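You operate a simulated robot arm through the tools that you are given. There is no shell and no other tool.

You run a simulated two-armed robot. Do the job below in one go: nothing can be reset, and whatever is moved stays where it is left.

Task
Tag the tray SCRAP, add the red master link and carry it to the grey table.
Fine: the tag comes from the drawer and rides in the tray; so does the link; drawer shut; tray 23 cm off the middle, toward the rigging table.

It is judged by the outcome, as a careful person would: the job done as asked, and still so three seconds after it is handed in. It fails if anything else is knocked over, pushed out of place, dropped, spilled or broken.

Robot
Two 7-joint arms with two-finger parallel grippers on one trunk, on a base that drives. Base frame: it is fixed to the floor where the robot stands at the start and does not move with it; the origin is under the middle of the robot, x ahead of it, y to its left, z up. Readings come in mm, degrees, newtons and seconds.
The left shoulder is at the start at [70, 177, 1070], the right one opposite. With the tool pointing down near the work surface each hand reaches from about 260 to 720 mm from the robot's upright axis, wherever it stands, measured 20 degrees to its own side. Places, roughly: inside of the orange tray [700, 200, 900]; red master link, yellow master link [1250, -250, 1000]; rigging drawer [800, 100, 700]; top of the grey table [-1200, 200, 800]. Payload 3.43 kg a hand.
Tool frame (each hand has its own): the origin (TCP) lies between the finger pads and is the grasp point; the fingertips stand 30 mm ahead of it; z points along the fingers, y is the line along which they close. Largest opening 94 mm; finger width 28, thickness 10; the body of the gripper, 50 by 96 mm, starts 55 mm behind the TCP.
Orientation is that of the tool frame in the base frame, as [roll, pitch, yaw] about the fixed x, y, z axes, in that order (R = Rz(yaw) Ry(pitch) Rx(roll)). With the fingers straight down and closing along the base's y, the tool's x points along the base's -x, its y along +y and its z along -z.

Tools
- The arms move only by the tool jog_arm. It takes "left_deltas", "right_deltas" or both (then of equal length, played together; a hand with none holds still); each is a list of rows, each a list of 7 numbers: the gripper command, from -1 (shut) to 1 (fully open), values between in proportion, then the shift along the base's x, y, z in mm, then the turn, a rotation vector about the base's x, y, z in degrees. In form: [[fingers, tx, ty, tz, wx, wy, wz], ...]. A call has 1 to 20 rows; each row shifts and turns the commanded pose from where the row before left it. Rows are played at 5 a second. More than 50 mm and 8.6 degrees between two rows, or a gripper value outside its range, and nothing of the call is played. A pose out of reach is approached as far as the arm can. The call stops where the force on the tool passes 40 N (or 10 N more than at its start, if that is more) or the arm is blocked; 0.2 s more then pass. Each finger travels about 153 mm/s and halts on what it meets, pressing with about 32 N; the grip force reading is that of the motor and also rises with nothing between the fingers. The clock runs only during rows and for 0.2 s after the last one: add rows that do not move to give the fingers time. The reply holds the time, the measured pose of the TCP, the force on the tool along the base axes, the opening and the grip force, in the units named above and with some noise, with the torque about the TCP (base axes, N m) and any sound that the robot's microphone picked up.
- Cameras (640 x 400 px; columns grow to the right, rows downward): "scene" is now at [71, 50.8, 1356.3]; the picture's right is [0.91, -0.40, -0.00], its down [-0.35, -0.80, -0.49] and it looks along [0.20, 0.44, -0.87] (base axes); focal length 214 px, centre (320, 200). "left" rides on the left gripper at [76, -14, -103] in its tool frame; the picture's right is [0.18, 0.98, 0.00], its down [-0.75, 0.14, -0.64] and it looks along [-0.63, 0.12, 0.77] (tool axes); focal length 243 px, centre (320, 200). "right" rides on the right gripper at [76, 14, -102] in its tool frame; the picture's right is [-0.18, 0.98, 0.00], its down [-0.75, -0.14, -0.64] and it looks along [-0.63, -0.12, 0.77] (tool axes); focal length 243 px, centre (320, 200).
- grab_frame(camera): a new picture of that camera. No time passes.
- slide_trunk(by): slides the trunk up (or, below 0, down) by that many mm; the arms and the scene camera ride with it, the base frame stays. It gives what a move gives, with no picture.
- base_move(legs): drives the robot by 1 to 6 legs, each [ahead, turn to the left] in mm and degrees, along the robot's own axes; the way and the turn of a leg run together, so that a leg with both is an arc; at most 1500 mm and 180 degrees a leg. The arms and the cameras ride along, it lands a little off, and it stops where it bumps. It gives what a move gives.
- aim_head(pan, tilt): turns the head with the scene camera to pan (to the left, within 86 degrees either way) and tilt (down, from -29 to 69), counted from straight ahead of the robot. It gives what a move gives.
- locate(camera, pixels): there is no depth. For up to 12 entries [column, row, z] of the newest picture of that camera ("zoom" is the newest enlarged one), the place [x, y] in the base frame at which the ray of that pixel passes the height z, good to about 3 mm, but the place of the scene camera against the robot may be out by one fixed shift of up to 12 mm in any direction. No time passes.
- close_up(camera, box): a new picture of the part [left, top, right, bottom] of that camera's present view, enlarged. No time passes.
- close_job(): hands the job in; it is judged then, once.

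Unless the task says otherwise, let go and move clear before handing in.

The tools are called after ">>>" by a JSON object that holds its "fn" and its "kwargs". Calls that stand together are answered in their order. jog_arm: Moves the arms, as the interface text tells. Its arguments: {"type":"object","properties":{"left_deltas":{"type":"array","items":{"type":"array","items":{"type":"number"}}},"right_deltas":{"type":"array","items":{"type":"array","items":{"type":"number"}}}},"required":[]} The other tools are called the same way: slide_trunk (by) slides the trunk up or down; base_move (legs) drives the base; aim_head (pan, tilt) turns the head that bears the scene camera; grab_frame (camera) takes a picture; locate (camera, pixels) gives the place at which the rays of pixels pass given heights; close_up (camera, box) takes an enlarged picture of a part of a camera's view; close_job () hands the job in.

At the start:

```text
time_s: 0.0
left_ee_pos: [473.8, 245.4, 1197.5]
left_tcp_rot: [179.9, 0.0, 180.0]
left_contact_force: [0.8, -0.1, 0.0]
left_wrist_torque: [0.02, -0.02, -0.03]
left_finger_gap: 94.0
left_gripper_force: 0.0
right_ee_pos: [577.0, -151.9, 1153.4]
right_tcp_rot: [-179.9, -0.1, -180.0]
right_contact_force: [-0.2, -0.5, 0.6]
right_wrist_torque: [0.03, 0.0, -0.01]
right_finger_gap: 93.9
right_gripper_force: 0.1
trunk travel left (down, up): [-650.0, 190.0]
robot x, y, heading: [0.5, 1.7, -0.0]
head pan, tilt: [66.2, 60.9]
```

scene: 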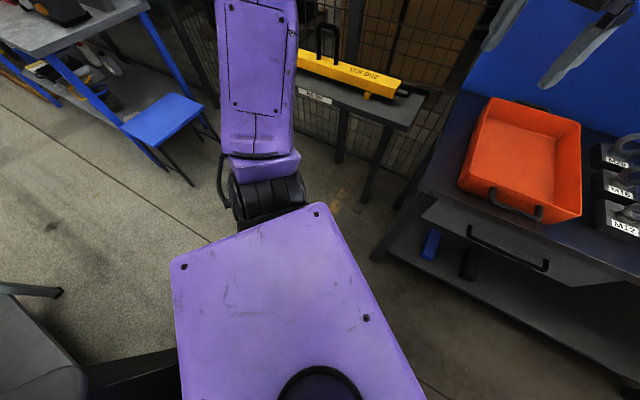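
right: 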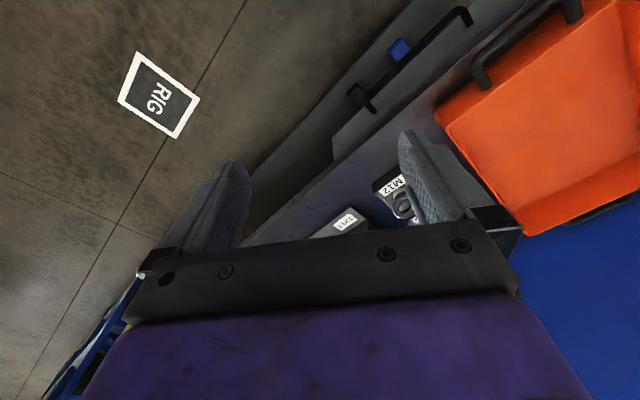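
left: 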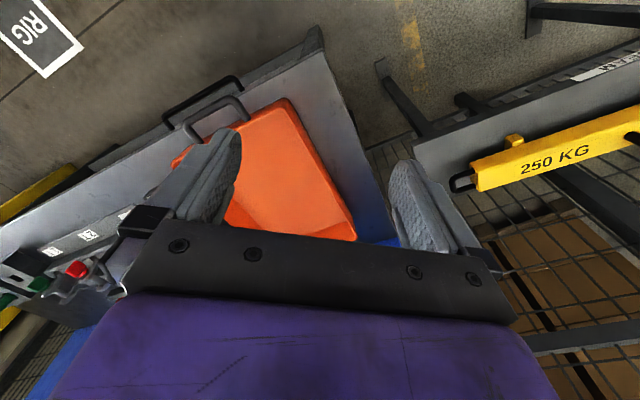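

The pictures show the orange tray at about (525,150) in the scene view, on a bench with a drawer handle below it. I'll turn the head to look straight ahead and survey the bench.

>>> {"fn": "aim_head", "kwargs": {"pan": 0, "tilt": 35}}

>>> {"fn": "grab_frame", "kwargs": {"camera": "scene"}}

```text
time_s: 1.4
left_ee_pos: [474.1, 244.7, 1198.1]
left_tcp_rot: [180.0, 0.1, -180.0]
left_contact_force: [0.3, 0.1, 0.0]
left_wrist_torque: [0.0, -0.01, 0.01]
left_finger_gap: 94.0
left_gripper_force: 0.1
right_ee_pos: [577.7, -151.4, 1152.9]
right_tcp_rot: [180.0, 0.0, -179.9]
right_contact_force: [-0.2, -0.4, -1.5]
right_wrist_torque: [0.05, 0.01, 0.02]
right_finger_gap: 93.9
right_gripper_force: 0.1
trunk travel left (down, up): [-650.0, 190.0]
robot x, y, heading: [1.6, -0.9, -0.3]
head pan, tilt: [0.0, 35.0]
```

```text
taken
```

scene: 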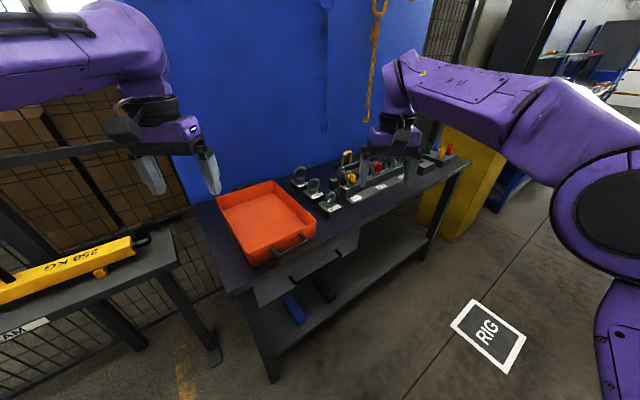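

The bench runs diagonally from (240,260) to (460,165), with the tray on its left end and the hardware rack at about (390,180). I'll zoom in on both parts.

>>> {"fn": "close_up", "kwargs": {"camera": "scene", "box": [280, 130, 480, 255]}}

>>> {"fn": "close_up", "kwargs": {"camera": "scene", "box": [190, 160, 370, 300]}}

>>> {"fn": "locate", "kwargs": {"camera": "scene", "pixels": [[230, 290, 850], [470, 160, 850], [195, 203, 850], [490, 330, 0], [272, 180, 900], [318, 222, 900], [247, 258, 900], [216, 198, 900]]}}

```text
3.20 times, centred on (380, 192) of scene
```

zoom: 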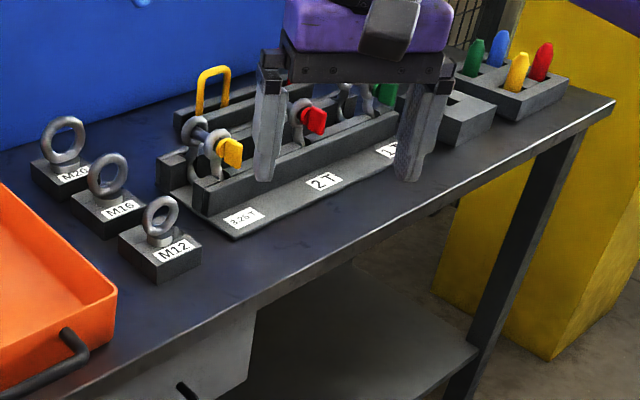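

```text
2.86 times, centred on (280, 230) of scene
```

zoom: 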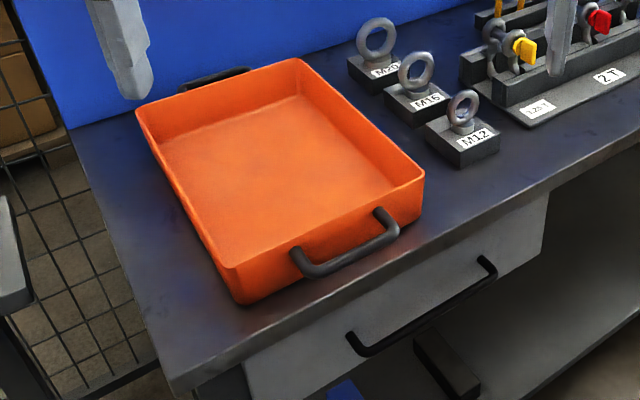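

```text
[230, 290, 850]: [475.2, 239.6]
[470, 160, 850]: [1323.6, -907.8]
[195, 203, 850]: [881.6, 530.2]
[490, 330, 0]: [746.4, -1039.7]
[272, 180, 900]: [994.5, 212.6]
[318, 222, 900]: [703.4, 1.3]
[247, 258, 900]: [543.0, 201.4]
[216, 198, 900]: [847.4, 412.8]
```

The eye bolts and shackles stand in front of the back rack, where a yellow link is visible at zoom (212,88), and the right gripper hides the rest. I'll move the right hand back out of the view.

>>> {"fn": "jog_arm", "kwargs": {"right_deltas": [[1, -40, -25, 0, 0, 0, 0], [1, -40, -25, 0, 0, 0, 0], [1, -40, -25, 0, 0, 0, 0], [1, -40, -25, 0, 0, 0, 0], [1, -40, -25, 0, 0, 0, 0], [1, -30, -25, 0, 0, 0, 0], [1, 0, -40, 0, 0, 0, 0], [1, 0, -40, 0, 0, 0, 0]]}}

>>> {"fn": "close_up", "kwargs": {"camera": "scene", "box": [280, 130, 480, 255]}}

>>> {"fn": "grab_frame", "kwargs": {"camera": "scene"}}

```text
time_s: 3.2
left_ee_pos: [475.1, 245.4, 1198.4]
left_tcp_rot: [179.9, 0.1, 179.9]
left_contact_force: [-0.1, -0.3, -0.1]
left_wrist_torque: [-0.05, 0.0, -0.01]
left_finger_gap: 93.9
left_gripper_force: 0.1
right_ee_pos: [366.4, -381.1, 1155.6]
right_tcp_rot: [179.9, 0.0, -180.0]
right_contact_force: [1.1, -0.2, 1.1]
right_wrist_torque: [-0.01, 0.01, -0.03]
right_finger_gap: 93.8
right_gripper_force: 0.2
right hand out of reach, approached as far as the arm can: row 4, 8
trunk travel left (down, up): [-650.0, 190.0]
robot x, y, heading: [1.5, -1.0, -0.1]
head pan, tilt: [0.0, 35.0]
```

```text
3.20 times, centred on (380, 192) of scene
```

zoom: 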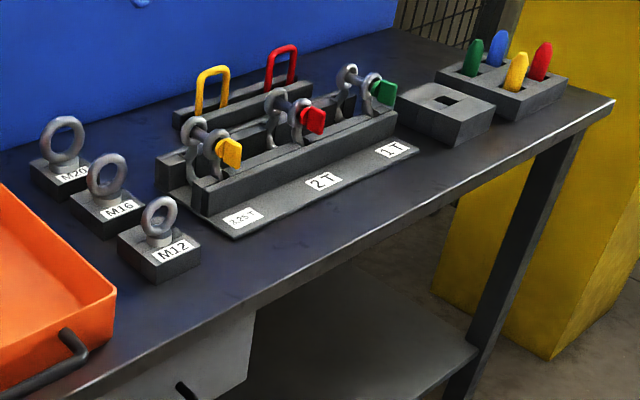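

```text
taken
```

scene: 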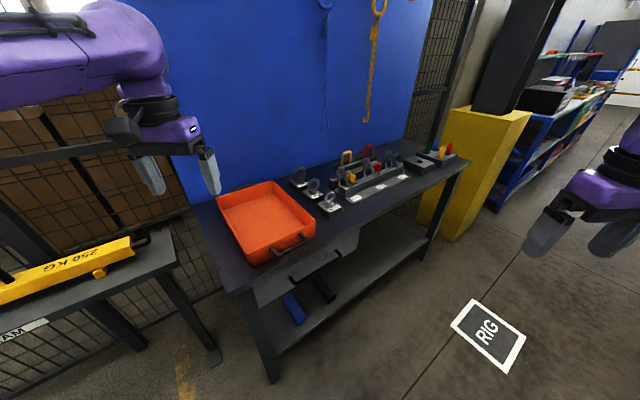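

With the arm gone I can see the red link at zoom (280,68), standing in the back block behind the shackles. I'll locate some features to fix the bench's frame before driving.

>>> {"fn": "locate", "kwargs": {"camera": "scene", "pixels": [[290.5, 280.7, 790], [339.4, 251.7, 790], [232, 293, 850], [466, 162, 850], [363.6, 150, 1000], [368, 147, 960], [343, 170, 860], [372, 160, 860]]}}

>>> {"fn": "close_up", "kwargs": {"camera": "scene", "box": [330, 135, 410, 185]}}

>>> {"fn": "grab_frame", "kwargs": {"camera": "left"}}

```text
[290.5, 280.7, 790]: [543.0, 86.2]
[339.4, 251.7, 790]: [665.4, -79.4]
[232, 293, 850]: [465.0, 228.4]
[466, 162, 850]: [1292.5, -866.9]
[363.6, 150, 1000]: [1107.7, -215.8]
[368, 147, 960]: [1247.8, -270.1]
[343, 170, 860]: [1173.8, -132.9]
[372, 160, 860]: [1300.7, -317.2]
```

```text
8.00 times, centred on (370, 160) of scene
```

zoom: 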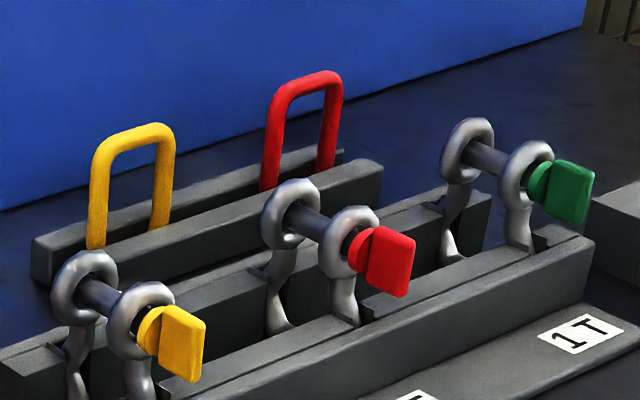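

```text
taken
```

left: 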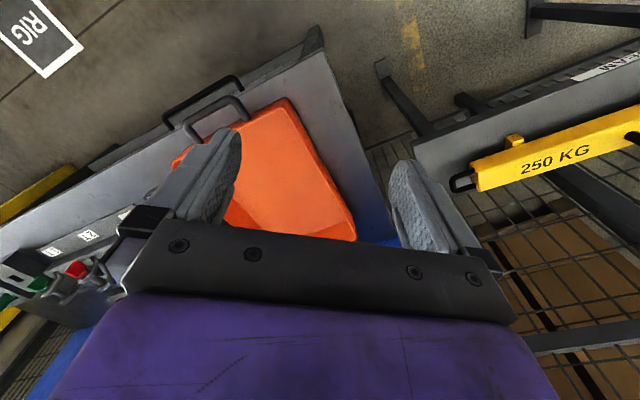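

The bench faces the robot at about 36°: its front edge is at n≈515 and the drawer handle at n≈488, s 254–460 in the bench frame. I'll drive along the bench and turn square to it.

>>> {"fn": "base_move", "kwargs": {"legs": [[0, -53.5], [450, 0], [0, 90]]}}

>>> {"fn": "grab_frame", "kwargs": {"camera": "scene"}}

```text
time_s: 12.1
left_ee_pos: [508.9, 116.5, 1197.8]
left_tcp_rot: [179.9, 0.0, -143.9]
left_contact_force: [0.1, 0.3, -0.2]
left_wrist_torque: [-0.02, 0.0, 0.01]
left_finger_gap: 94.2
left_gripper_force: 0.0
right_ee_pos: [787.4, -453.4, 1155.3]
right_tcp_rot: [179.9, 0.1, -143.8]
right_contact_force: [-0.2, 0.1, 0.9]
right_wrist_torque: [0.0, 0.0, -0.01]
right_finger_gap: 94.1
right_gripper_force: 0.0
trunk travel left (down, up): [-650.0, 190.0]
robot x, y, heading: [270.1, -362.1, 36.3]
head pan, tilt: [0.0, 35.0]
```

```text
taken
```

scene: 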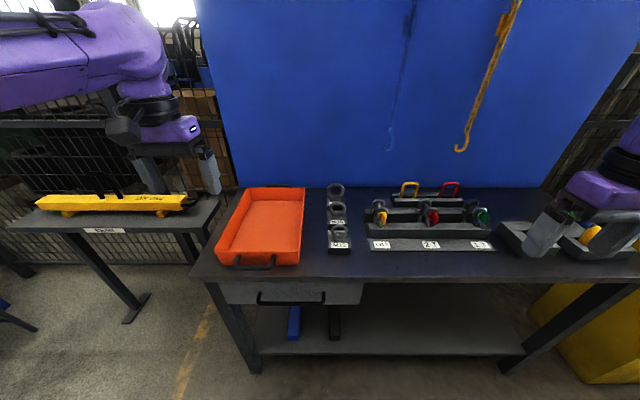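

The robot is now square to the bench, with the drawer handle at about (292,298). I'll zoom in on the handle and the tray.

>>> {"fn": "aim_head", "kwargs": {"pan": 15, "tilt": 50}}

>>> {"fn": "grab_frame", "kwargs": {"camera": "scene"}}

>>> {"fn": "close_up", "kwargs": {"camera": "scene", "box": [240, 130, 440, 255]}}

```text
time_s: 12.8
left_ee_pos: [508.9, 116.5, 1197.3]
left_tcp_rot: [179.8, 0.1, -143.9]
left_contact_force: [-0.6, 0.0, -0.4]
left_wrist_torque: [-0.01, 0.03, 0.03]
left_finger_gap: 94.2
left_gripper_force: 0.0
right_ee_pos: [789.0, -453.5, 1155.5]
right_tcp_rot: [179.9, 0.1, -143.8]
right_contact_force: [-0.9, -0.1, -1.4]
right_wrist_torque: [0.01, 0.0, -0.01]
right_finger_gap: 93.9
right_gripper_force: 0.1
trunk travel left (down, up): [-650.0, 190.0]
robot x, y, heading: [270.3, -363.5, 36.2]
head pan, tilt: [15.0, 50.0]
```

```text
taken
```

scene: 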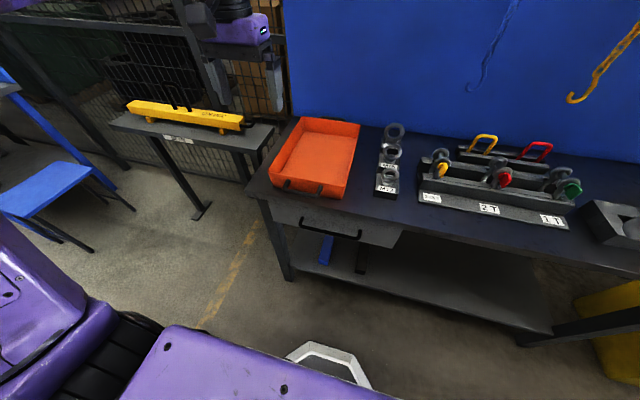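

```text
3.20 times, centred on (340, 192) of scene
```

zoom: 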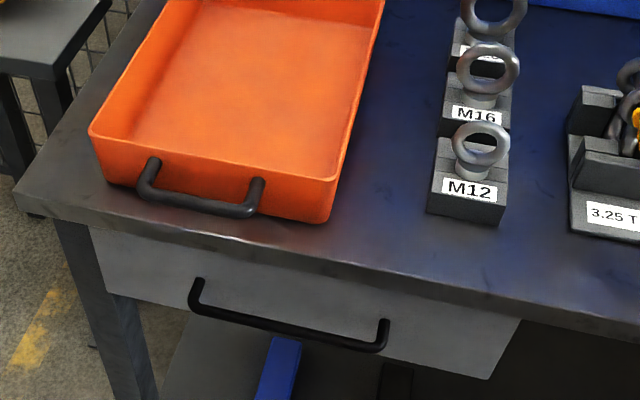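

The handle bar shows clearly at zoom (190–390, 285–350). To get heights by triangulation, I'll locate matching points here and compare them with the earlier view.

>>> {"fn": "locate", "kwargs": {"camera": "zoom", "pixels": [[15, 190, 850], [15, 190, 900], [90, 132, 900], [90, 132, 950], [328, 180, 900], [328, 180, 950], [192, 300, 750], [192, 300, 800], [385, 345, 750], [385, 345, 800]]}}

>>> {"fn": "grab_frame", "kwargs": {"camera": "left"}}

```text
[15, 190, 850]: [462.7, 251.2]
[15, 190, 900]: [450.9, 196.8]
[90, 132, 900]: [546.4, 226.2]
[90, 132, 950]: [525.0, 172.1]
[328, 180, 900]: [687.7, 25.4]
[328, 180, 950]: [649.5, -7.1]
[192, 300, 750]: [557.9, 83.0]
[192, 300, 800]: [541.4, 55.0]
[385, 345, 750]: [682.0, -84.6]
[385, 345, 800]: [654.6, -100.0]
```

```text
taken
```

left: 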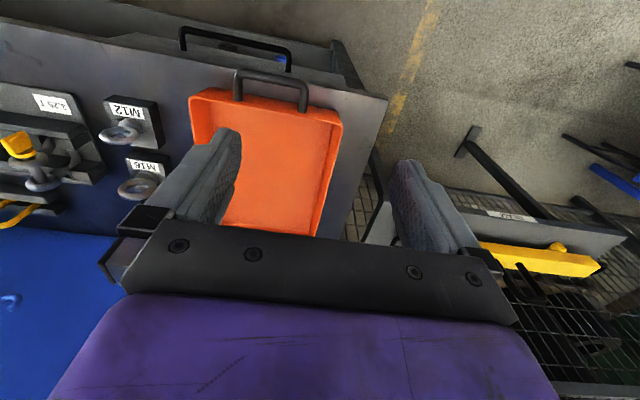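

Here the left wrist camera shows the bench corner at (389,98), the tray rim corners at (191,97) and (342,122), and the drawer handle at (182,40)–(290,65). I'll locate these at two heights to triangulate.

>>> {"fn": "locate", "kwargs": {"camera": "left", "pixels": [[389, 98, 850], [389, 98, 900], [191, 97, 900], [191, 97, 950], [342, 122, 900], [342, 122, 950], [182, 30, 750], [182, 30, 800], [290, 52, 750], [290, 52, 800]]}}

>>> {"fn": "close_up", "kwargs": {"camera": "left", "box": [140, 0, 340, 125]}}

```text
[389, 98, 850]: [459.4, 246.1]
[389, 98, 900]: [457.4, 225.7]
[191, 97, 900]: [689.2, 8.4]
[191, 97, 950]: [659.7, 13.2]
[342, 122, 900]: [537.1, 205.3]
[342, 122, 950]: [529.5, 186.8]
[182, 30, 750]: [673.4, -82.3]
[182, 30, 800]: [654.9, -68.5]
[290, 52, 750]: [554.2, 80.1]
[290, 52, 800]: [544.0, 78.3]
```

```text
3.20 times, centred on (240, 62) of left
```

zoom: 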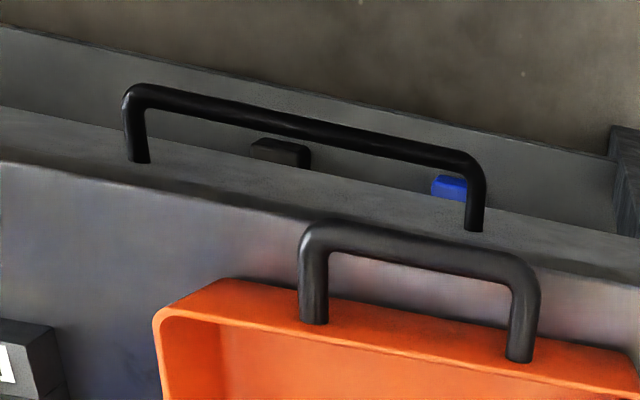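

Triangulating gives a bench top at about z 857, a tray rim at about 927 and the drawer handle bar at about z 755 (n≈493, s 262–462). I'll pull the left hand back in front of the drawer and turn it so the fingers can close vertically.

>>> {"fn": "jog_arm", "kwargs": {"left_deltas": [[1, -3, -19.5, 0, 0, 0, -8.2], [1, -3, -19.5, 0, 0, 0, -8.2], [1, -3, -19.5, 0, 0, 0, -8.2], [1, -3, -19.5, 0, 0, 0, -8.2], [1, -3, -19.5, 0, 0, 0, -8.2], [1, -3, -19.5, 0, 0, 0, -8.2], [1, -3, -19.5, 0, 0, 0, -8.2], [1, -3, -19.5, 0, 0, 0, -8.2], [1, -3, -19.5, 0, 0, 0, -8.2], [1, -3, -19.5, 0, 0, 0, -8.2], [1, 0, -19, 0, 0, 0, -8]]}}

>>> {"fn": "grab_frame", "kwargs": {"camera": "scene"}}

```text
time_s: 15.2
left_ee_pos: [478.7, -98.8, 1199.3]
left_tcp_rot: [-180.0, 0.1, 126.0]
left_contact_force: [0.0, -0.9, 1.4]
left_wrist_torque: [0.04, 0.0, 0.0]
left_finger_gap: 94.1
left_gripper_force: 0.1
right_ee_pos: [788.5, -453.2, 1155.7]
right_tcp_rot: [-180.0, 0.1, -143.8]
right_contact_force: [-0.7, -0.4, 0.0]
right_wrist_torque: [0.01, -0.01, 0.0]
right_finger_gap: 93.9
right_gripper_force: 0.1
trunk travel left (down, up): [-650.0, 190.0]
robot x, y, heading: [268.8, -359.1, 36.3]
head pan, tilt: [15.0, 50.0]
```

```text
taken
```

scene: 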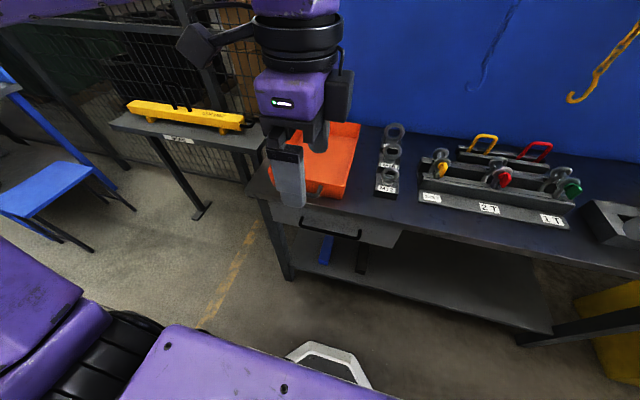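

The left hand now faces along the bench normal in front of the drawer, at n≈328. I'll lower the trunk.

>>> {"fn": "slide_trunk", "kwargs": {"by": -330}}

>>> {"fn": "jog_arm", "kwargs": {"left_deltas": [[0.6, 0, 0, 0, 4.9, -6.7, 0], [0.6, 0, 0, 0, 4.9, -6.7, 0], [0.6, 0, 0, 0, 4.9, -6.7, 0], [0.6, 0, 0, 0, 4.9, -6.7, 0], [0.6, 0, 0, 0, 4.9, -6.7, 0], [0.6, 0, 0, 0, 4.9, -6.7, 0], [0.6, 0, 0, 0, 4.9, -6.7, 0], [0.6, 0, 0, 0, 4.9, -6.7, 0], [0.6, 0, 0, 0, 4.9, -6.7, 0]]}}

>>> {"fn": "grab_frame", "kwargs": {"camera": "scene"}}

>>> {"fn": "grab_frame", "kwargs": {"camera": "left"}}

```text
time_s: 18.5
left_ee_pos: [476.8, -97.6, 868.3]
left_tcp_rot: [179.9, 0.1, 126.1]
left_contact_force: [0.4, -0.3, -0.6]
left_wrist_torque: [-0.02, -0.03, 0.01]
left_finger_gap: 94.0
left_gripper_force: 0.1
right_ee_pos: [790.0, -452.6, 825.3]
right_tcp_rot: [179.9, 0.0, -143.8]
right_contact_force: [0.2, 0.1, -0.6]
right_wrist_torque: [-0.01, -0.02, 0.0]
right_finger_gap: 94.1
right_gripper_force: 0.1
trunk travel left (down, up): [-320.0, 520.0]
robot x, y, heading: [272.2, -359.6, 36.1]
head pan, tilt: [15.0, 50.0]
```

```text
time_s: 20.5
left_ee_pos: [482.6, -99.9, 872.1]
left_tcp_rot: [105.2, -0.1, 126.0]
left_contact_force: [0.3, 0.0, 0.0]
left_wrist_torque: [-0.03, 0.03, -0.01]
left_finger_gap: 75.3
left_gripper_force: 0.1
left hand out of reach, approached as far as the arm can: row 9
right_ee_pos: [788.4, -452.1, 825.3]
right_tcp_rot: [179.9, 0.2, -143.7]
right_contact_force: [-0.1, -0.9, -0.7]
right_wrist_torque: [0.01, 0.01, 0.0]
right_finger_gap: 94.0
right_gripper_force: 0.1
trunk travel left (down, up): [-320.0, 520.0]
robot x, y, heading: [270.3, -363.2, 36.3]
head pan, tilt: [15.0, 50.0]
```

```text
taken
```

scene: 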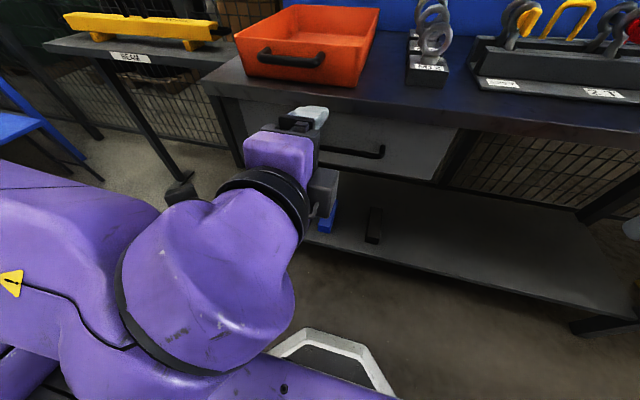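

```text
taken
```

left: 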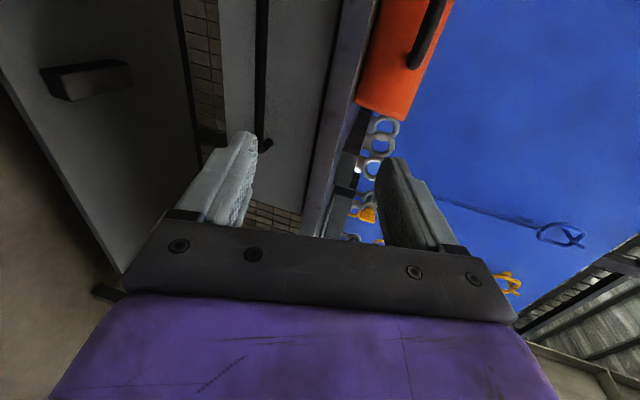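

The hand is tilted to about 15° below horizontal and the handle shows at scene (320–385,150). I'll lower it to handle height and take another wrist-camera view before closing in.

>>> {"fn": "jog_arm", "kwargs": {"left_deltas": [[0.6, 0, 0, -39, 0, 0, 0], [0.6, 0, 0, -39, 0, 0, 0], [0.6, 0, 0, -39, 0, 0, 0], [0.6, 25, 18, 0, 0, 0, 0], [0.6, 25, 18, 0, 0, 0, 0], [0.6, 24, 17, 0, 0, 0, 0]]}}

>>> {"fn": "grab_frame", "kwargs": {"camera": "scene"}}

>>> {"fn": "grab_frame", "kwargs": {"camera": "left"}}

```text
time_s: 21.9
left_ee_pos: [604.0, -76.3, 793.1]
left_tcp_rot: [105.3, 0.1, 126.0]
left_contact_force: [0.0, 0.3, 0.5]
left_wrist_torque: [0.01, 0.0, -0.03]
left_finger_gap: 75.4
left_gripper_force: 0.0
left hand out of reach, approached as far as the arm can: row 1, 2, 3
right_ee_pos: [788.2, -452.2, 824.7]
right_tcp_rot: [180.0, 0.0, -143.8]
right_contact_force: [-1.2, 0.3, 0.2]
right_wrist_torque: [0.02, -0.01, -0.03]
right_finger_gap: 94.1
right_gripper_force: 0.0
trunk travel left (down, up): [-320.0, 520.0]
robot x, y, heading: [269.0, -359.7, 36.0]
head pan, tilt: [15.0, 50.0]
```

```text
taken
```

scene: 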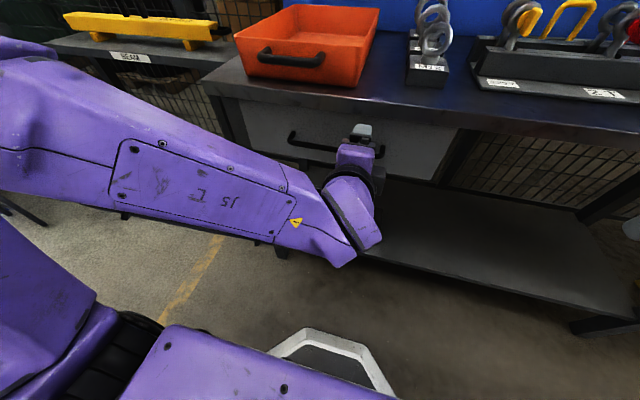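

```text
taken
```

left: 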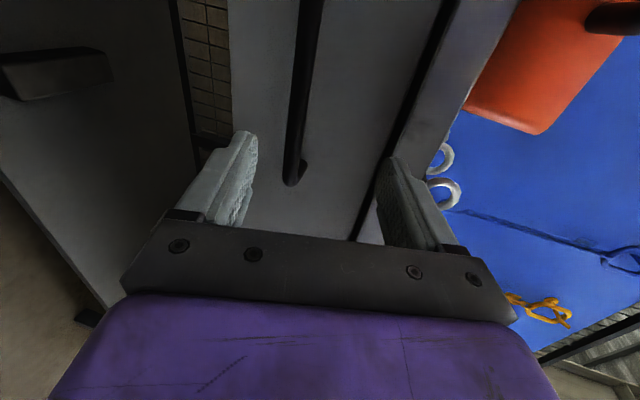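

The left hand is at n≈442, s≈418, z 793, and the wrist view shows the bar at (300,150) slightly below the mid-line of the fingers. I'll drop the trunk a little and move toward the handle's middle.

>>> {"fn": "slide_trunk", "kwargs": {"by": -60}}

>>> {"fn": "jog_arm", "kwargs": {"left_deltas": [[0.6, -12, 16, 9, 0, 0, 0], [0.6, -12, 16, 9, 0, 0, 0], [0.6, 0, 0, 9, 0, 0, 0]]}}

>>> {"fn": "grab_frame", "kwargs": {"camera": "left"}}

>>> {"fn": "grab_frame", "kwargs": {"camera": "scene"}}

```text
time_s: 22.9
left_ee_pos: [604.9, -76.6, 732.9]
left_tcp_rot: [105.2, 0.1, 126.1]
left_contact_force: [0.1, -0.6, -0.1]
left_wrist_torque: [0.03, 0.03, -0.01]
left_finger_gap: 75.1
left_gripper_force: 0.0
right_ee_pos: [787.5, -451.8, 766.3]
right_tcp_rot: [-180.0, 0.2, -143.8]
right_contact_force: [0.0, -0.5, -0.8]
right_wrist_torque: [-0.02, 0.0, -0.05]
right_finger_gap: 93.9
right_gripper_force: 0.1
trunk travel left (down, up): [-260.0, 580.0]
robot x, y, heading: [269.5, -361.0, 36.2]
head pan, tilt: [15.0, 50.0]
```

```text
time_s: 23.7
left_ee_pos: [580.3, -44.4, 759.7]
left_tcp_rot: [105.3, 0.0, 126.1]
left_contact_force: [0.2, 1.2, -0.3]
left_wrist_torque: [-0.02, 0.04, 0.02]
left_finger_gap: 75.1
left_gripper_force: 0.0
right_ee_pos: [788.1, -452.2, 765.7]
right_tcp_rot: [179.9, 0.1, -143.8]
right_contact_force: [-0.4, -0.2, 0.3]
right_wrist_torque: [0.0, -0.02, -0.01]
right_finger_gap: 94.1
right_gripper_force: 0.1
trunk travel left (down, up): [-260.0, 580.0]
robot x, y, heading: [268.9, -362.3, 35.9]
head pan, tilt: [15.0, 50.0]
```

```text
taken
```

left: 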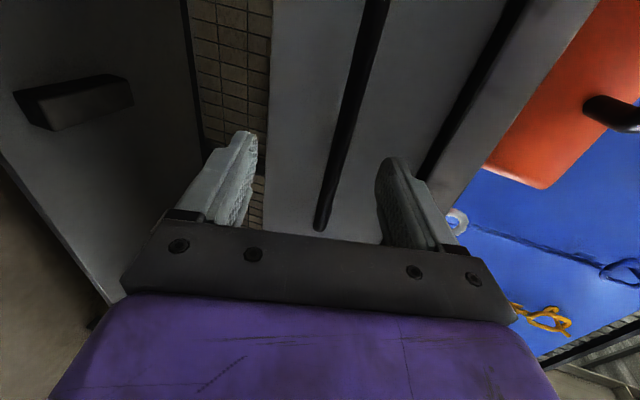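

```text
taken
```

scene: 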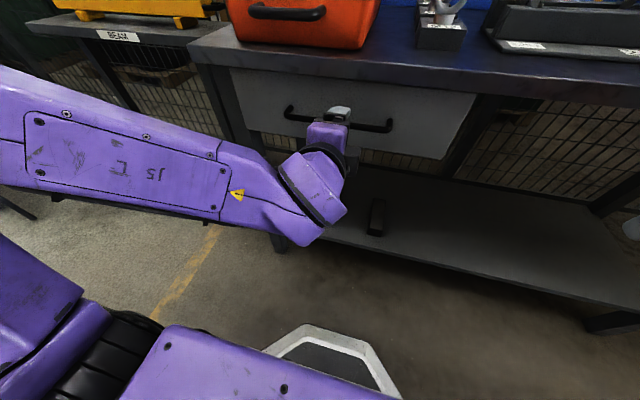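

The bar now sits between the fingers (column ~345, between 250 and 385). I'll move forward 40 mm and close on it.

>>> {"fn": "jog_arm", "kwargs": {"left_deltas": [[0.6, 11, 8, 0, 0, 0, 0], [0.6, 11, 8, 0, 0, 0, 0], [0.6, 10, 7.5, 0, 0, 0, 0]]}}

>>> {"fn": "grab_frame", "kwargs": {"camera": "left"}}

>>> {"fn": "close_up", "kwargs": {"camera": "scene", "box": [260, 70, 420, 170]}}

```text
time_s: 24.5
left_ee_pos: [613.1, -18.2, 757.7]
left_tcp_rot: [105.2, 0.0, 126.0]
left_contact_force: [-0.3, -0.9, 0.0]
left_wrist_torque: [0.01, -0.01, 0.0]
left_finger_gap: 75.3
left_gripper_force: 0.0
right_ee_pos: [789.3, -452.6, 765.3]
right_tcp_rot: [179.9, 0.1, -143.8]
right_contact_force: [0.4, -0.3, -0.1]
right_wrist_torque: [0.04, -0.01, -0.04]
right_finger_gap: 93.9
right_gripper_force: 0.0
trunk travel left (down, up): [-260.0, 580.0]
robot x, y, heading: [270.7, -358.8, 36.2]
head pan, tilt: [15.0, 50.0]
```

```text
taken
```

left: 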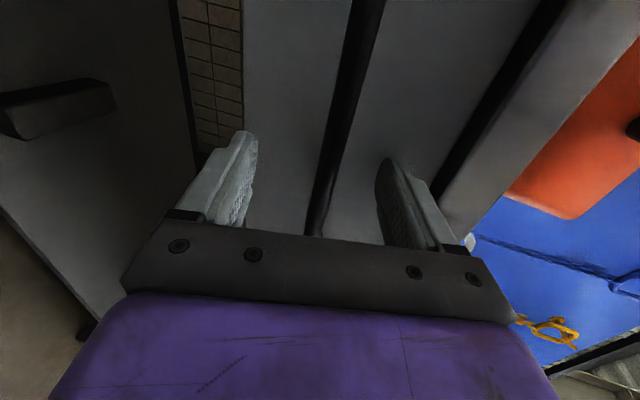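

```text
4.00 times, centred on (340, 120) of scene
```

zoom: 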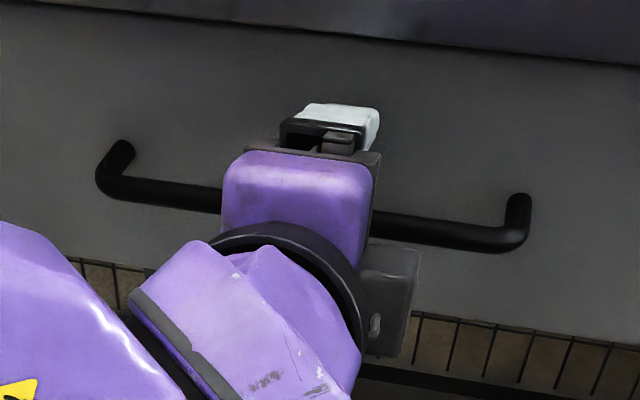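

The TCP projects to about (320,187) in the wrist view, and the bar passes through (325,187). I'll close on it.

>>> {"fn": "jog_arm", "kwargs": {"left_deltas": [[-1, 0, 0, 0, 0, 0, 0], [-1, 0, 0, 0, 0, 0, 0], [-1, 0, 0, 0, 0, 0, 0], [-1, 0, 0, 0, 0, 0, 0]]}}

>>> {"fn": "grab_frame", "kwargs": {"camera": "left"}}

```text
time_s: 25.5
left_ee_pos: [611.7, -20.7, 762.6]
left_tcp_rot: [104.8, 0.0, 126.0]
left_contact_force: [-0.9, 2.7, 24.4]
left_wrist_torque: [0.19, -0.16, 0.26]
left_finger_gap: 11.7
left_gripper_force: 44.4
right_ee_pos: [787.8, -453.4, 767.0]
right_tcp_rot: [179.9, 0.2, -143.8]
right_contact_force: [0.4, 0.1, 0.7]
right_wrist_torque: [0.04, 0.01, 0.01]
right_finger_gap: 94.2
right_gripper_force: 0.0
trunk travel left (down, up): [-260.0, 580.0]
robot x, y, heading: [269.0, -361.0, 36.2]
head pan, tilt: [15.0, 50.0]
```

```text
taken
```

left: 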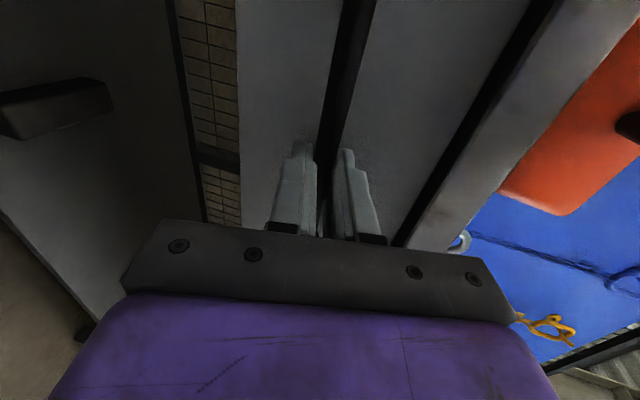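

The bar is gripped with a gap of 11.7 mm, and there's a 24 N vertical offset, which I'll relieve by raising 4 mm. Then I'll pull the drawer straight out.

>>> {"fn": "jog_arm", "kwargs": {"left_deltas": [[-1, 0, 0, 4.5, 0, 0, 0], [-1, -8, -6, 0, 0, 0, 0], [-1, -16, -11.8, 0, 0, 0, 0], [-1, -20, -14.7, 0, 0, 0, 0], [-1, -20, -14.7, 0, 0, 0, 0], [-1, -20, -14.7, 0, 0, 0, 0], [-1, -20, -14.7, 0, 0, 0, 0]]}}

>>> {"fn": "grab_frame", "kwargs": {"camera": "scene"}}

```text
time_s: 27.0
left_ee_pos: [522.8, -86.6, 763.9]
left_tcp_rot: [106.4, -0.2, 126.9]
left_contact_force: [-7.3, 8.1, -6.5]
left_wrist_torque: [0.13, 0.21, 1.54]
left_finger_gap: 11.6
left_gripper_force: 45.2
left hand out of reach, approached as far as the arm can: row 6, 7
right_ee_pos: [788.3, -449.2, 766.7]
right_tcp_rot: [180.0, 0.2, -143.6]
right_contact_force: [0.5, 0.2, 0.0]
right_wrist_torque: [0.02, -0.01, 0.02]
right_finger_gap: 93.9
right_gripper_force: 0.1
trunk travel left (down, up): [-260.0, 580.0]
robot x, y, heading: [267.7, -360.9, 36.2]
head pan, tilt: [15.0, 50.0]
stopped in row 7 (left hand): the force on the tool passed its limit at 45 N (the readings are from after the stop); the commanded pose is now the measured one
```

```text
taken
```

scene: 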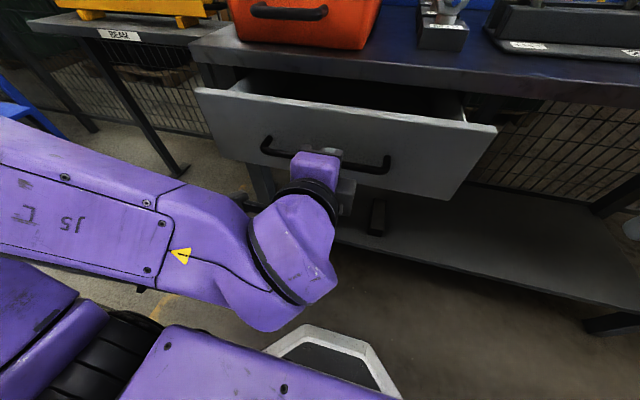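

The drawer is open about 110 mm and the arm has reached its near limit. I'll back the base away with the handle held to open it further.

>>> {"fn": "base_move", "kwargs": {"legs": [[-120, 0]]}}

>>> {"fn": "grab_frame", "kwargs": {"camera": "scene"}}

```text
time_s: 28.4
left_ee_pos: [425.5, -157.9, 762.2]
left_tcp_rot: [106.5, -0.4, 127.2]
left_contact_force: [-9.5, 11.9, 3.0]
left_wrist_torque: [-0.21, -0.13, 0.02]
left_finger_gap: 11.8
left_gripper_force: 45.0
right_ee_pos: [689.5, -521.9, 765.4]
right_tcp_rot: [-180.0, 0.2, -143.6]
right_contact_force: [0.4, -0.1, 0.7]
right_wrist_torque: [-0.03, 0.0, -0.02]
right_finger_gap: 94.2
right_gripper_force: 0.1
trunk travel left (down, up): [-260.0, 580.0]
robot x, y, heading: [173.9, -431.9, 36.4]
head pan, tilt: [15.0, 50.0]
stopped in leg 1: the force on the tool passed its limit at 40 N (the readings are from after the stop); the commanded pose is now the measured one
```

```text
taken
```

scene: 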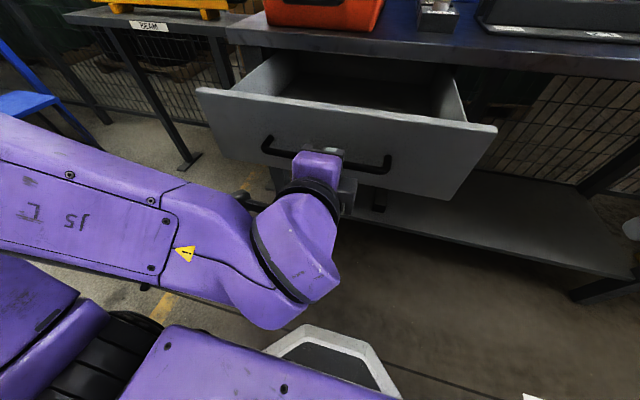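

The drawer has stopped at about 230 mm open, likely its end stop. I'll let go of the handle and back the base off to free the fingers.

>>> {"fn": "jog_arm", "kwargs": {"left_deltas": [[0.6, 0, 0, 0, 0, 0, 0], [0.6, 0, 0, 0, 0, 0, 0], [0.6, 0, 0, 0, 0, 0, 0]]}}

>>> {"fn": "base_move", "kwargs": {"legs": [[-100, 0]]}}

>>> {"fn": "slide_trunk", "kwargs": {"by": 400}}

>>> {"fn": "aim_head", "kwargs": {"pan": 5, "tilt": 50}}

>>> {"fn": "grab_frame", "kwargs": {"camera": "scene"}}

```text
time_s: 29.2
left_ee_pos: [426.1, -158.9, 762.7]
left_tcp_rot: [106.6, -0.6, 126.9]
left_contact_force: [0.5, 0.2, 0.2]
left_wrist_torque: [-0.01, 0.04, -0.03]
left_finger_gap: 75.3
left_gripper_force: 0.0
right_ee_pos: [690.7, -522.0, 766.6]
right_tcp_rot: [179.8, 0.2, -143.7]
right_contact_force: [-0.3, 0.5, 0.3]
right_wrist_torque: [-0.03, 0.01, -0.02]
right_finger_gap: 93.9
right_gripper_force: 0.1
trunk travel left (down, up): [-260.0, 580.0]
robot x, y, heading: [172.5, -434.7, 36.5]
head pan, tilt: [15.0, 50.0]
```

```text
time_s: 30.4
left_ee_pos: [344.5, -219.3, 763.6]
left_tcp_rot: [106.5, -0.7, 126.9]
left_contact_force: [-0.6, 0.6, 0.0]
left_wrist_torque: [0.0, 0.03, 0.0]
left_finger_gap: 75.0
left_gripper_force: 0.0
right_ee_pos: [609.7, -583.4, 766.8]
right_tcp_rot: [-180.0, 0.3, -143.7]
right_contact_force: [-0.3, 0.5, -0.4]
right_wrist_torque: [-0.02, -0.01, -0.04]
right_finger_gap: 93.9
right_gripper_force: 0.1
trunk travel left (down, up): [-260.0, 580.0]
robot x, y, heading: [91.4, -493.9, 36.3]
head pan, tilt: [15.0, 50.0]
```

```text
time_s: 34.2
left_ee_pos: [344.9, -219.0, 1162.0]
left_tcp_rot: [106.7, -0.6, 127.0]
left_contact_force: [-0.5, 0.7, -0.2]
left_wrist_torque: [0.03, -0.02, 0.02]
left_finger_gap: 75.4
left_gripper_force: 0.1
right_ee_pos: [609.7, -581.3, 1165.4]
right_tcp_rot: [179.9, 0.2, -143.7]
right_contact_force: [0.2, 0.0, -0.1]
right_wrist_torque: [-0.04, 0.01, 0.03]
right_finger_gap: 94.0
right_gripper_force: 0.1
trunk travel left (down, up): [-660.0, 180.0]
robot x, y, heading: [93.2, -495.0, 36.4]
head pan, tilt: [15.0, 50.0]
```

```text
time_s: 34.9
left_ee_pos: [346.1, -219.3, 1162.8]
left_tcp_rot: [106.6, -0.6, 126.9]
left_contact_force: [0.0, 0.3, -0.1]
left_wrist_torque: [0.01, 0.0, 0.01]
left_finger_gap: 75.2
left_gripper_force: 0.1
right_ee_pos: [609.5, -582.6, 1166.2]
right_tcp_rot: [179.9, 0.2, -143.7]
right_contact_force: [0.2, -0.5, 0.0]
right_wrist_torque: [-0.01, -0.03, -0.02]
right_finger_gap: 94.0
right_gripper_force: 0.1
trunk travel left (down, up): [-660.0, 180.0]
robot x, y, heading: [93.9, -492.7, 36.4]
head pan, tilt: [5.0, 50.0]
```

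```text
taken
```

scene: 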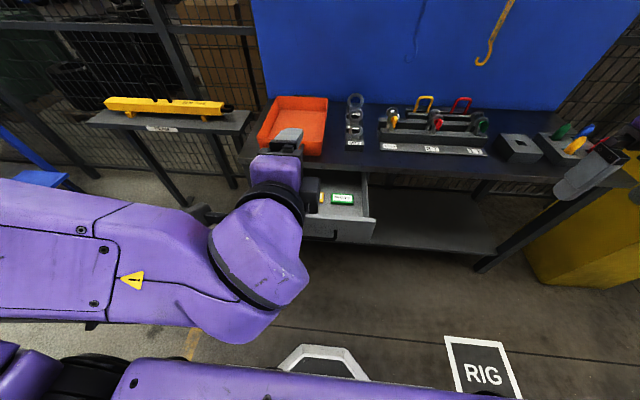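

The open drawer shows a green item at (342,198) and a yellow one at (321,197), partly hidden by the left arm. I'll turn the left hand back to pointing down and shift it left out of the way.

>>> {"fn": "jog_arm", "kwargs": {"left_deltas": [[1, 4, 3, 0, -4.9, 6.6, 0], [1, 4, 3, 0, -4.9, 6.6, 0], [1, 4, 3, 0, -4.9, 6.6, 0], [1, 4, 3, 0, -4.9, 6.6, 0], [1, 4, 3, 0, -4.9, 6.6, 0], [1, 4, 3, 0, -4.9, 6.6, 0], [1, 4, 3, 0, -4.9, 6.6, 0], [1, 4, 3, 0, -4.9, 6.6, 0], [1, 4, 3, 0, -4.5, 6.1, 0], [1, -7, 15, 0, 0, 0, 8.2], [1, -7, 15, 0, 0, 0, 8.2], [1, -7, 15, 0, 0, 0, 8.2], [1, -7, 15, 0, 0, 0, 8.2], [1, -7, 15, 0, 0, 0, 8.2], [1, -7, 15, 0, 0, 0, 8.2], [1, -7, 15, 0, 0, 0, 8.2], [1, -7, 15, 0, 0, 0, 8.2], [1, -7, 15, 0, 0, 0, 8.2], [1, -7, 15, 0, 0, 0, 8.2]]}}

>>> {"fn": "grab_frame", "kwargs": {"camera": "scene"}}

>>> {"fn": "close_up", "kwargs": {"camera": "scene", "box": [240, 150, 400, 250]}}

```text
time_s: 38.9
left_ee_pos: [308.0, -41.0, 1162.8]
left_tcp_rot: [180.0, -0.6, -151.7]
left_contact_force: [0.3, 0.1, -0.5]
left_wrist_torque: [-0.01, 0.01, -0.02]
left_finger_gap: 94.3
left_gripper_force: 0.1
right_ee_pos: [610.0, -581.5, 1165.9]
right_tcp_rot: [179.9, 0.2, -143.7]
right_contact_force: [0.4, 0.6, -0.4]
right_wrist_torque: [-0.01, -0.01, -0.01]
right_finger_gap: 94.0
right_gripper_force: 0.0
trunk travel left (down, up): [-660.0, 180.0]
robot x, y, heading: [88.5, -492.6, 36.4]
head pan, tilt: [5.0, 50.0]
```

```text
taken
```

scene: 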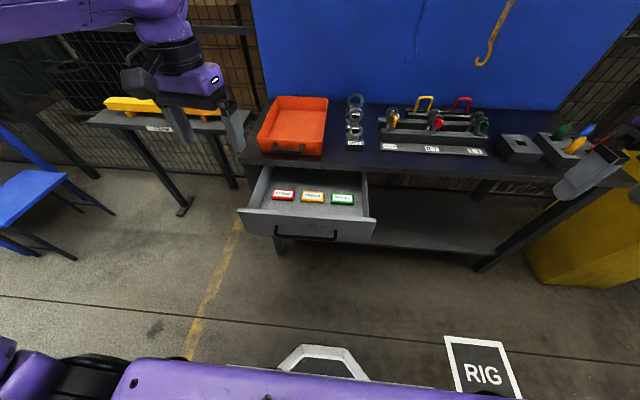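

```text
4.00 times, centred on (320, 200) of scene
```

zoom: 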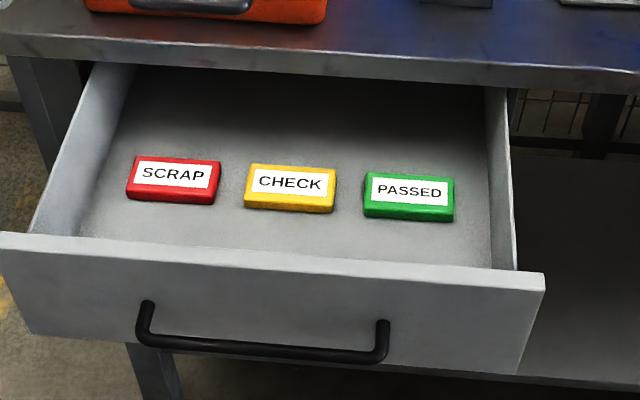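

The drawer holds three tags: red SCRAP at zoom (175,180), yellow CHECK and green PASSED. I'll locate the SCRAP tag and see it from the left wrist camera.

>>> {"fn": "locate", "kwargs": {"camera": "zoom", "pixels": [[175, 178, 740], [175, 178, 760], [130, 175, 740], [218, 180, 740], [175, 158, 740], [2, 235, 800], [543, 275, 800], [140, 310, 757], [385, 325, 757]]}}

>>> {"fn": "grab_frame", "kwargs": {"camera": "left"}}

```text
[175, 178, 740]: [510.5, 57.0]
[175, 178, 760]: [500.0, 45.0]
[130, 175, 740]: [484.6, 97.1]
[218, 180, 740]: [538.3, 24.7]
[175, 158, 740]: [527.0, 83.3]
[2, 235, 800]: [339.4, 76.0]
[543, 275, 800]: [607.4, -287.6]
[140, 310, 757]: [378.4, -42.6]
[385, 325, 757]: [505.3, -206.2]
```

```text
taken
```

left: 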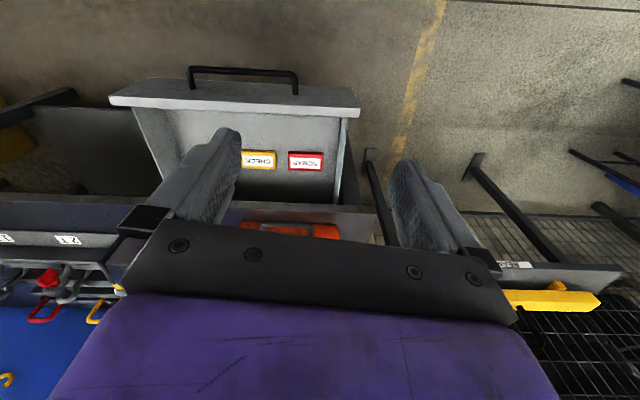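

The left wrist camera also sees the SCRAP tag at (305,161). I'll triangulate with it.

>>> {"fn": "locate", "kwargs": {"camera": "left", "pixels": [[305, 161, 740], [305, 161, 760], [190, 70, 757], [297, 75, 757], [110, 98, 800], [360, 107, 800], [289, 152, 740], [323, 153, 740], [289, 170, 740], [323, 171, 740]]}}

>>> {"fn": "close_up", "kwargs": {"camera": "left", "box": [230, 60, 390, 160]}}

```text
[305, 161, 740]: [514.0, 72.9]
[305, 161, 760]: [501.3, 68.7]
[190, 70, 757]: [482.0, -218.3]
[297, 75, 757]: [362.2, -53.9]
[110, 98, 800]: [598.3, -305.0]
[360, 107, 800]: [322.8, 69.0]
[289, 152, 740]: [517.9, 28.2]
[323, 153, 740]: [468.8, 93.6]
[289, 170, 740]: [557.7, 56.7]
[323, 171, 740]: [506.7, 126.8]
```

```text
4.00 times, centred on (310, 110) of left
```

zoom: 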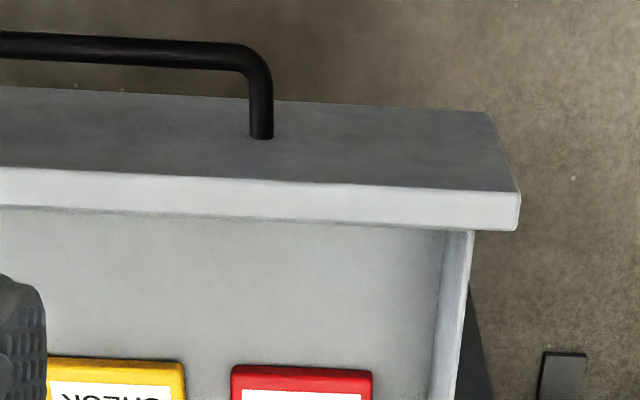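

The wrist view puts the handle bar at n≈260, which agrees with the arm's pose, so I'll trust the wrist camera over the scene camera. I'll drive forward 100 mm and bring the left hand over the tag for a closer look.

>>> {"fn": "base_move", "kwargs": {"legs": [[100, 0]]}}

>>> {"fn": "jog_arm", "kwargs": {"left_deltas": [[1, 18, 5, -20, 0, 0, 4], [1, 18, 5, -20, 0, 0, 4], [1, 18, 5, -20, 0, 0, 0], [1, 0, 0, -30, 0, 0, 0], [1, 0, 0, -30, 0, 0, 0], [1, 0, 0, -30, 0, 0, 0]]}}

>>> {"fn": "grab_frame", "kwargs": {"camera": "left"}}

>>> {"fn": "grab_frame", "kwargs": {"camera": "scene"}}

```text
time_s: 40.1
left_ee_pos: [390.1, 16.8, 1162.6]
left_tcp_rot: [-180.0, -0.6, -151.8]
left_contact_force: [-0.6, -0.6, -0.1]
left_wrist_torque: [-0.03, 0.02, 0.02]
left_finger_gap: 93.9
left_gripper_force: 0.0
right_ee_pos: [690.9, -523.2, 1165.3]
right_tcp_rot: [179.9, 0.1, -143.7]
right_contact_force: [0.5, -0.1, -0.1]
right_wrist_torque: [0.0, 0.02, -0.03]
right_finger_gap: 93.7
right_gripper_force: 0.1
trunk travel left (down, up): [-660.0, 180.0]
robot x, y, heading: [168.5, -433.1, 36.7]
head pan, tilt: [5.0, 50.0]
```

```text
time_s: 41.5
left_ee_pos: [445.9, 30.8, 1013.3]
left_tcp_rot: [-179.9, -0.5, -143.8]
left_contact_force: [0.2, 1.1, -0.4]
left_wrist_torque: [0.03, 0.01, 0.01]
left_finger_gap: 93.9
left_gripper_force: 0.2
right_ee_pos: [690.3, -522.5, 1165.3]
right_tcp_rot: [179.9, 0.1, -143.6]
right_contact_force: [0.5, -0.3, 0.3]
right_wrist_torque: [-0.01, 0.01, -0.03]
right_finger_gap: 94.0
right_gripper_force: 0.0
trunk travel left (down, up): [-660.0, 180.0]
robot x, y, heading: [171.2, -435.0, 36.4]
head pan, tilt: [5.0, 50.0]
```

```text
taken
```

left: 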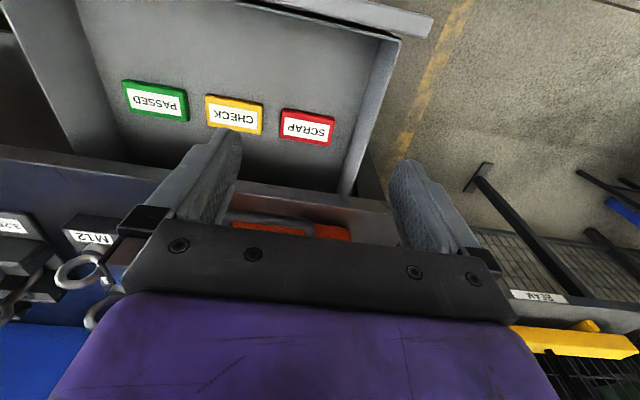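

```text
taken
```

scene: 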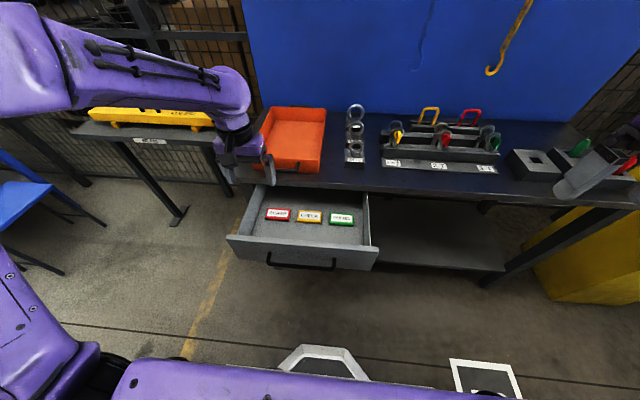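

The wrist camera now shows the SCRAP tag at (307,127). I'll locate it at several heights to compare with the previous wrist view.

>>> {"fn": "close_up", "kwargs": {"camera": "left", "box": [200, 0, 440, 150]}}

>>> {"fn": "locate", "kwargs": {"camera": "left", "pixels": [[307, 127, 700], [307, 127, 740], [307, 127, 780], [282, 110, 740], [333, 117, 740], [280, 136, 740], [329, 145, 740], [402, 38, 800], [434, 14, 800]]}}

```text
2.67 times, centred on (320, 75) of left
```

zoom: 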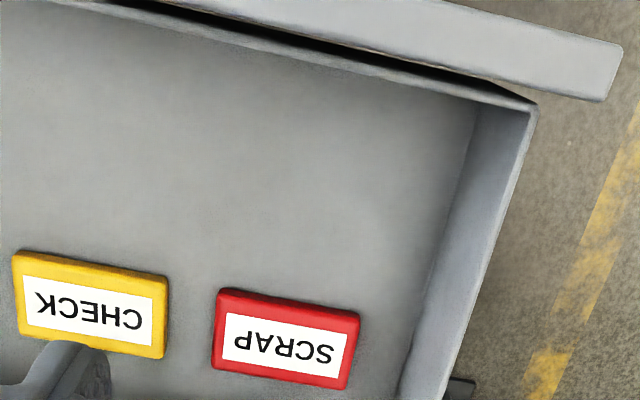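

```text
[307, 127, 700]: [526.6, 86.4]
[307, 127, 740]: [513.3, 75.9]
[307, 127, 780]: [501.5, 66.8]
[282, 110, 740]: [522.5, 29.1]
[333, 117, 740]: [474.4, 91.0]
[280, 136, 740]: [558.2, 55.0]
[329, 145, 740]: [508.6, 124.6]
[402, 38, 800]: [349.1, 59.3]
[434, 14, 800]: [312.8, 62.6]
```

Both wrist views agree when the tag top is at z≈740, centred near (513,75). I'll measure the tag's size more exactly in this zoom.

>>> {"fn": "locate", "kwargs": {"camera": "zoom", "pixels": [[217, 293, 740], [360, 316, 740], [347, 388, 740], [212, 368, 740], [165, 280, 740], [160, 356, 740], [455, 230, 725], [412, 360, 725]]}}

```text
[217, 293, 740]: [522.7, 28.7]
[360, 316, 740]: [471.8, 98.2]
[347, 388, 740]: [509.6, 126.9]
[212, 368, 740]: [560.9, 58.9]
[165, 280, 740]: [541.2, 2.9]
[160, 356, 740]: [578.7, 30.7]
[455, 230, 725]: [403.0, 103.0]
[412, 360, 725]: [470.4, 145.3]
```

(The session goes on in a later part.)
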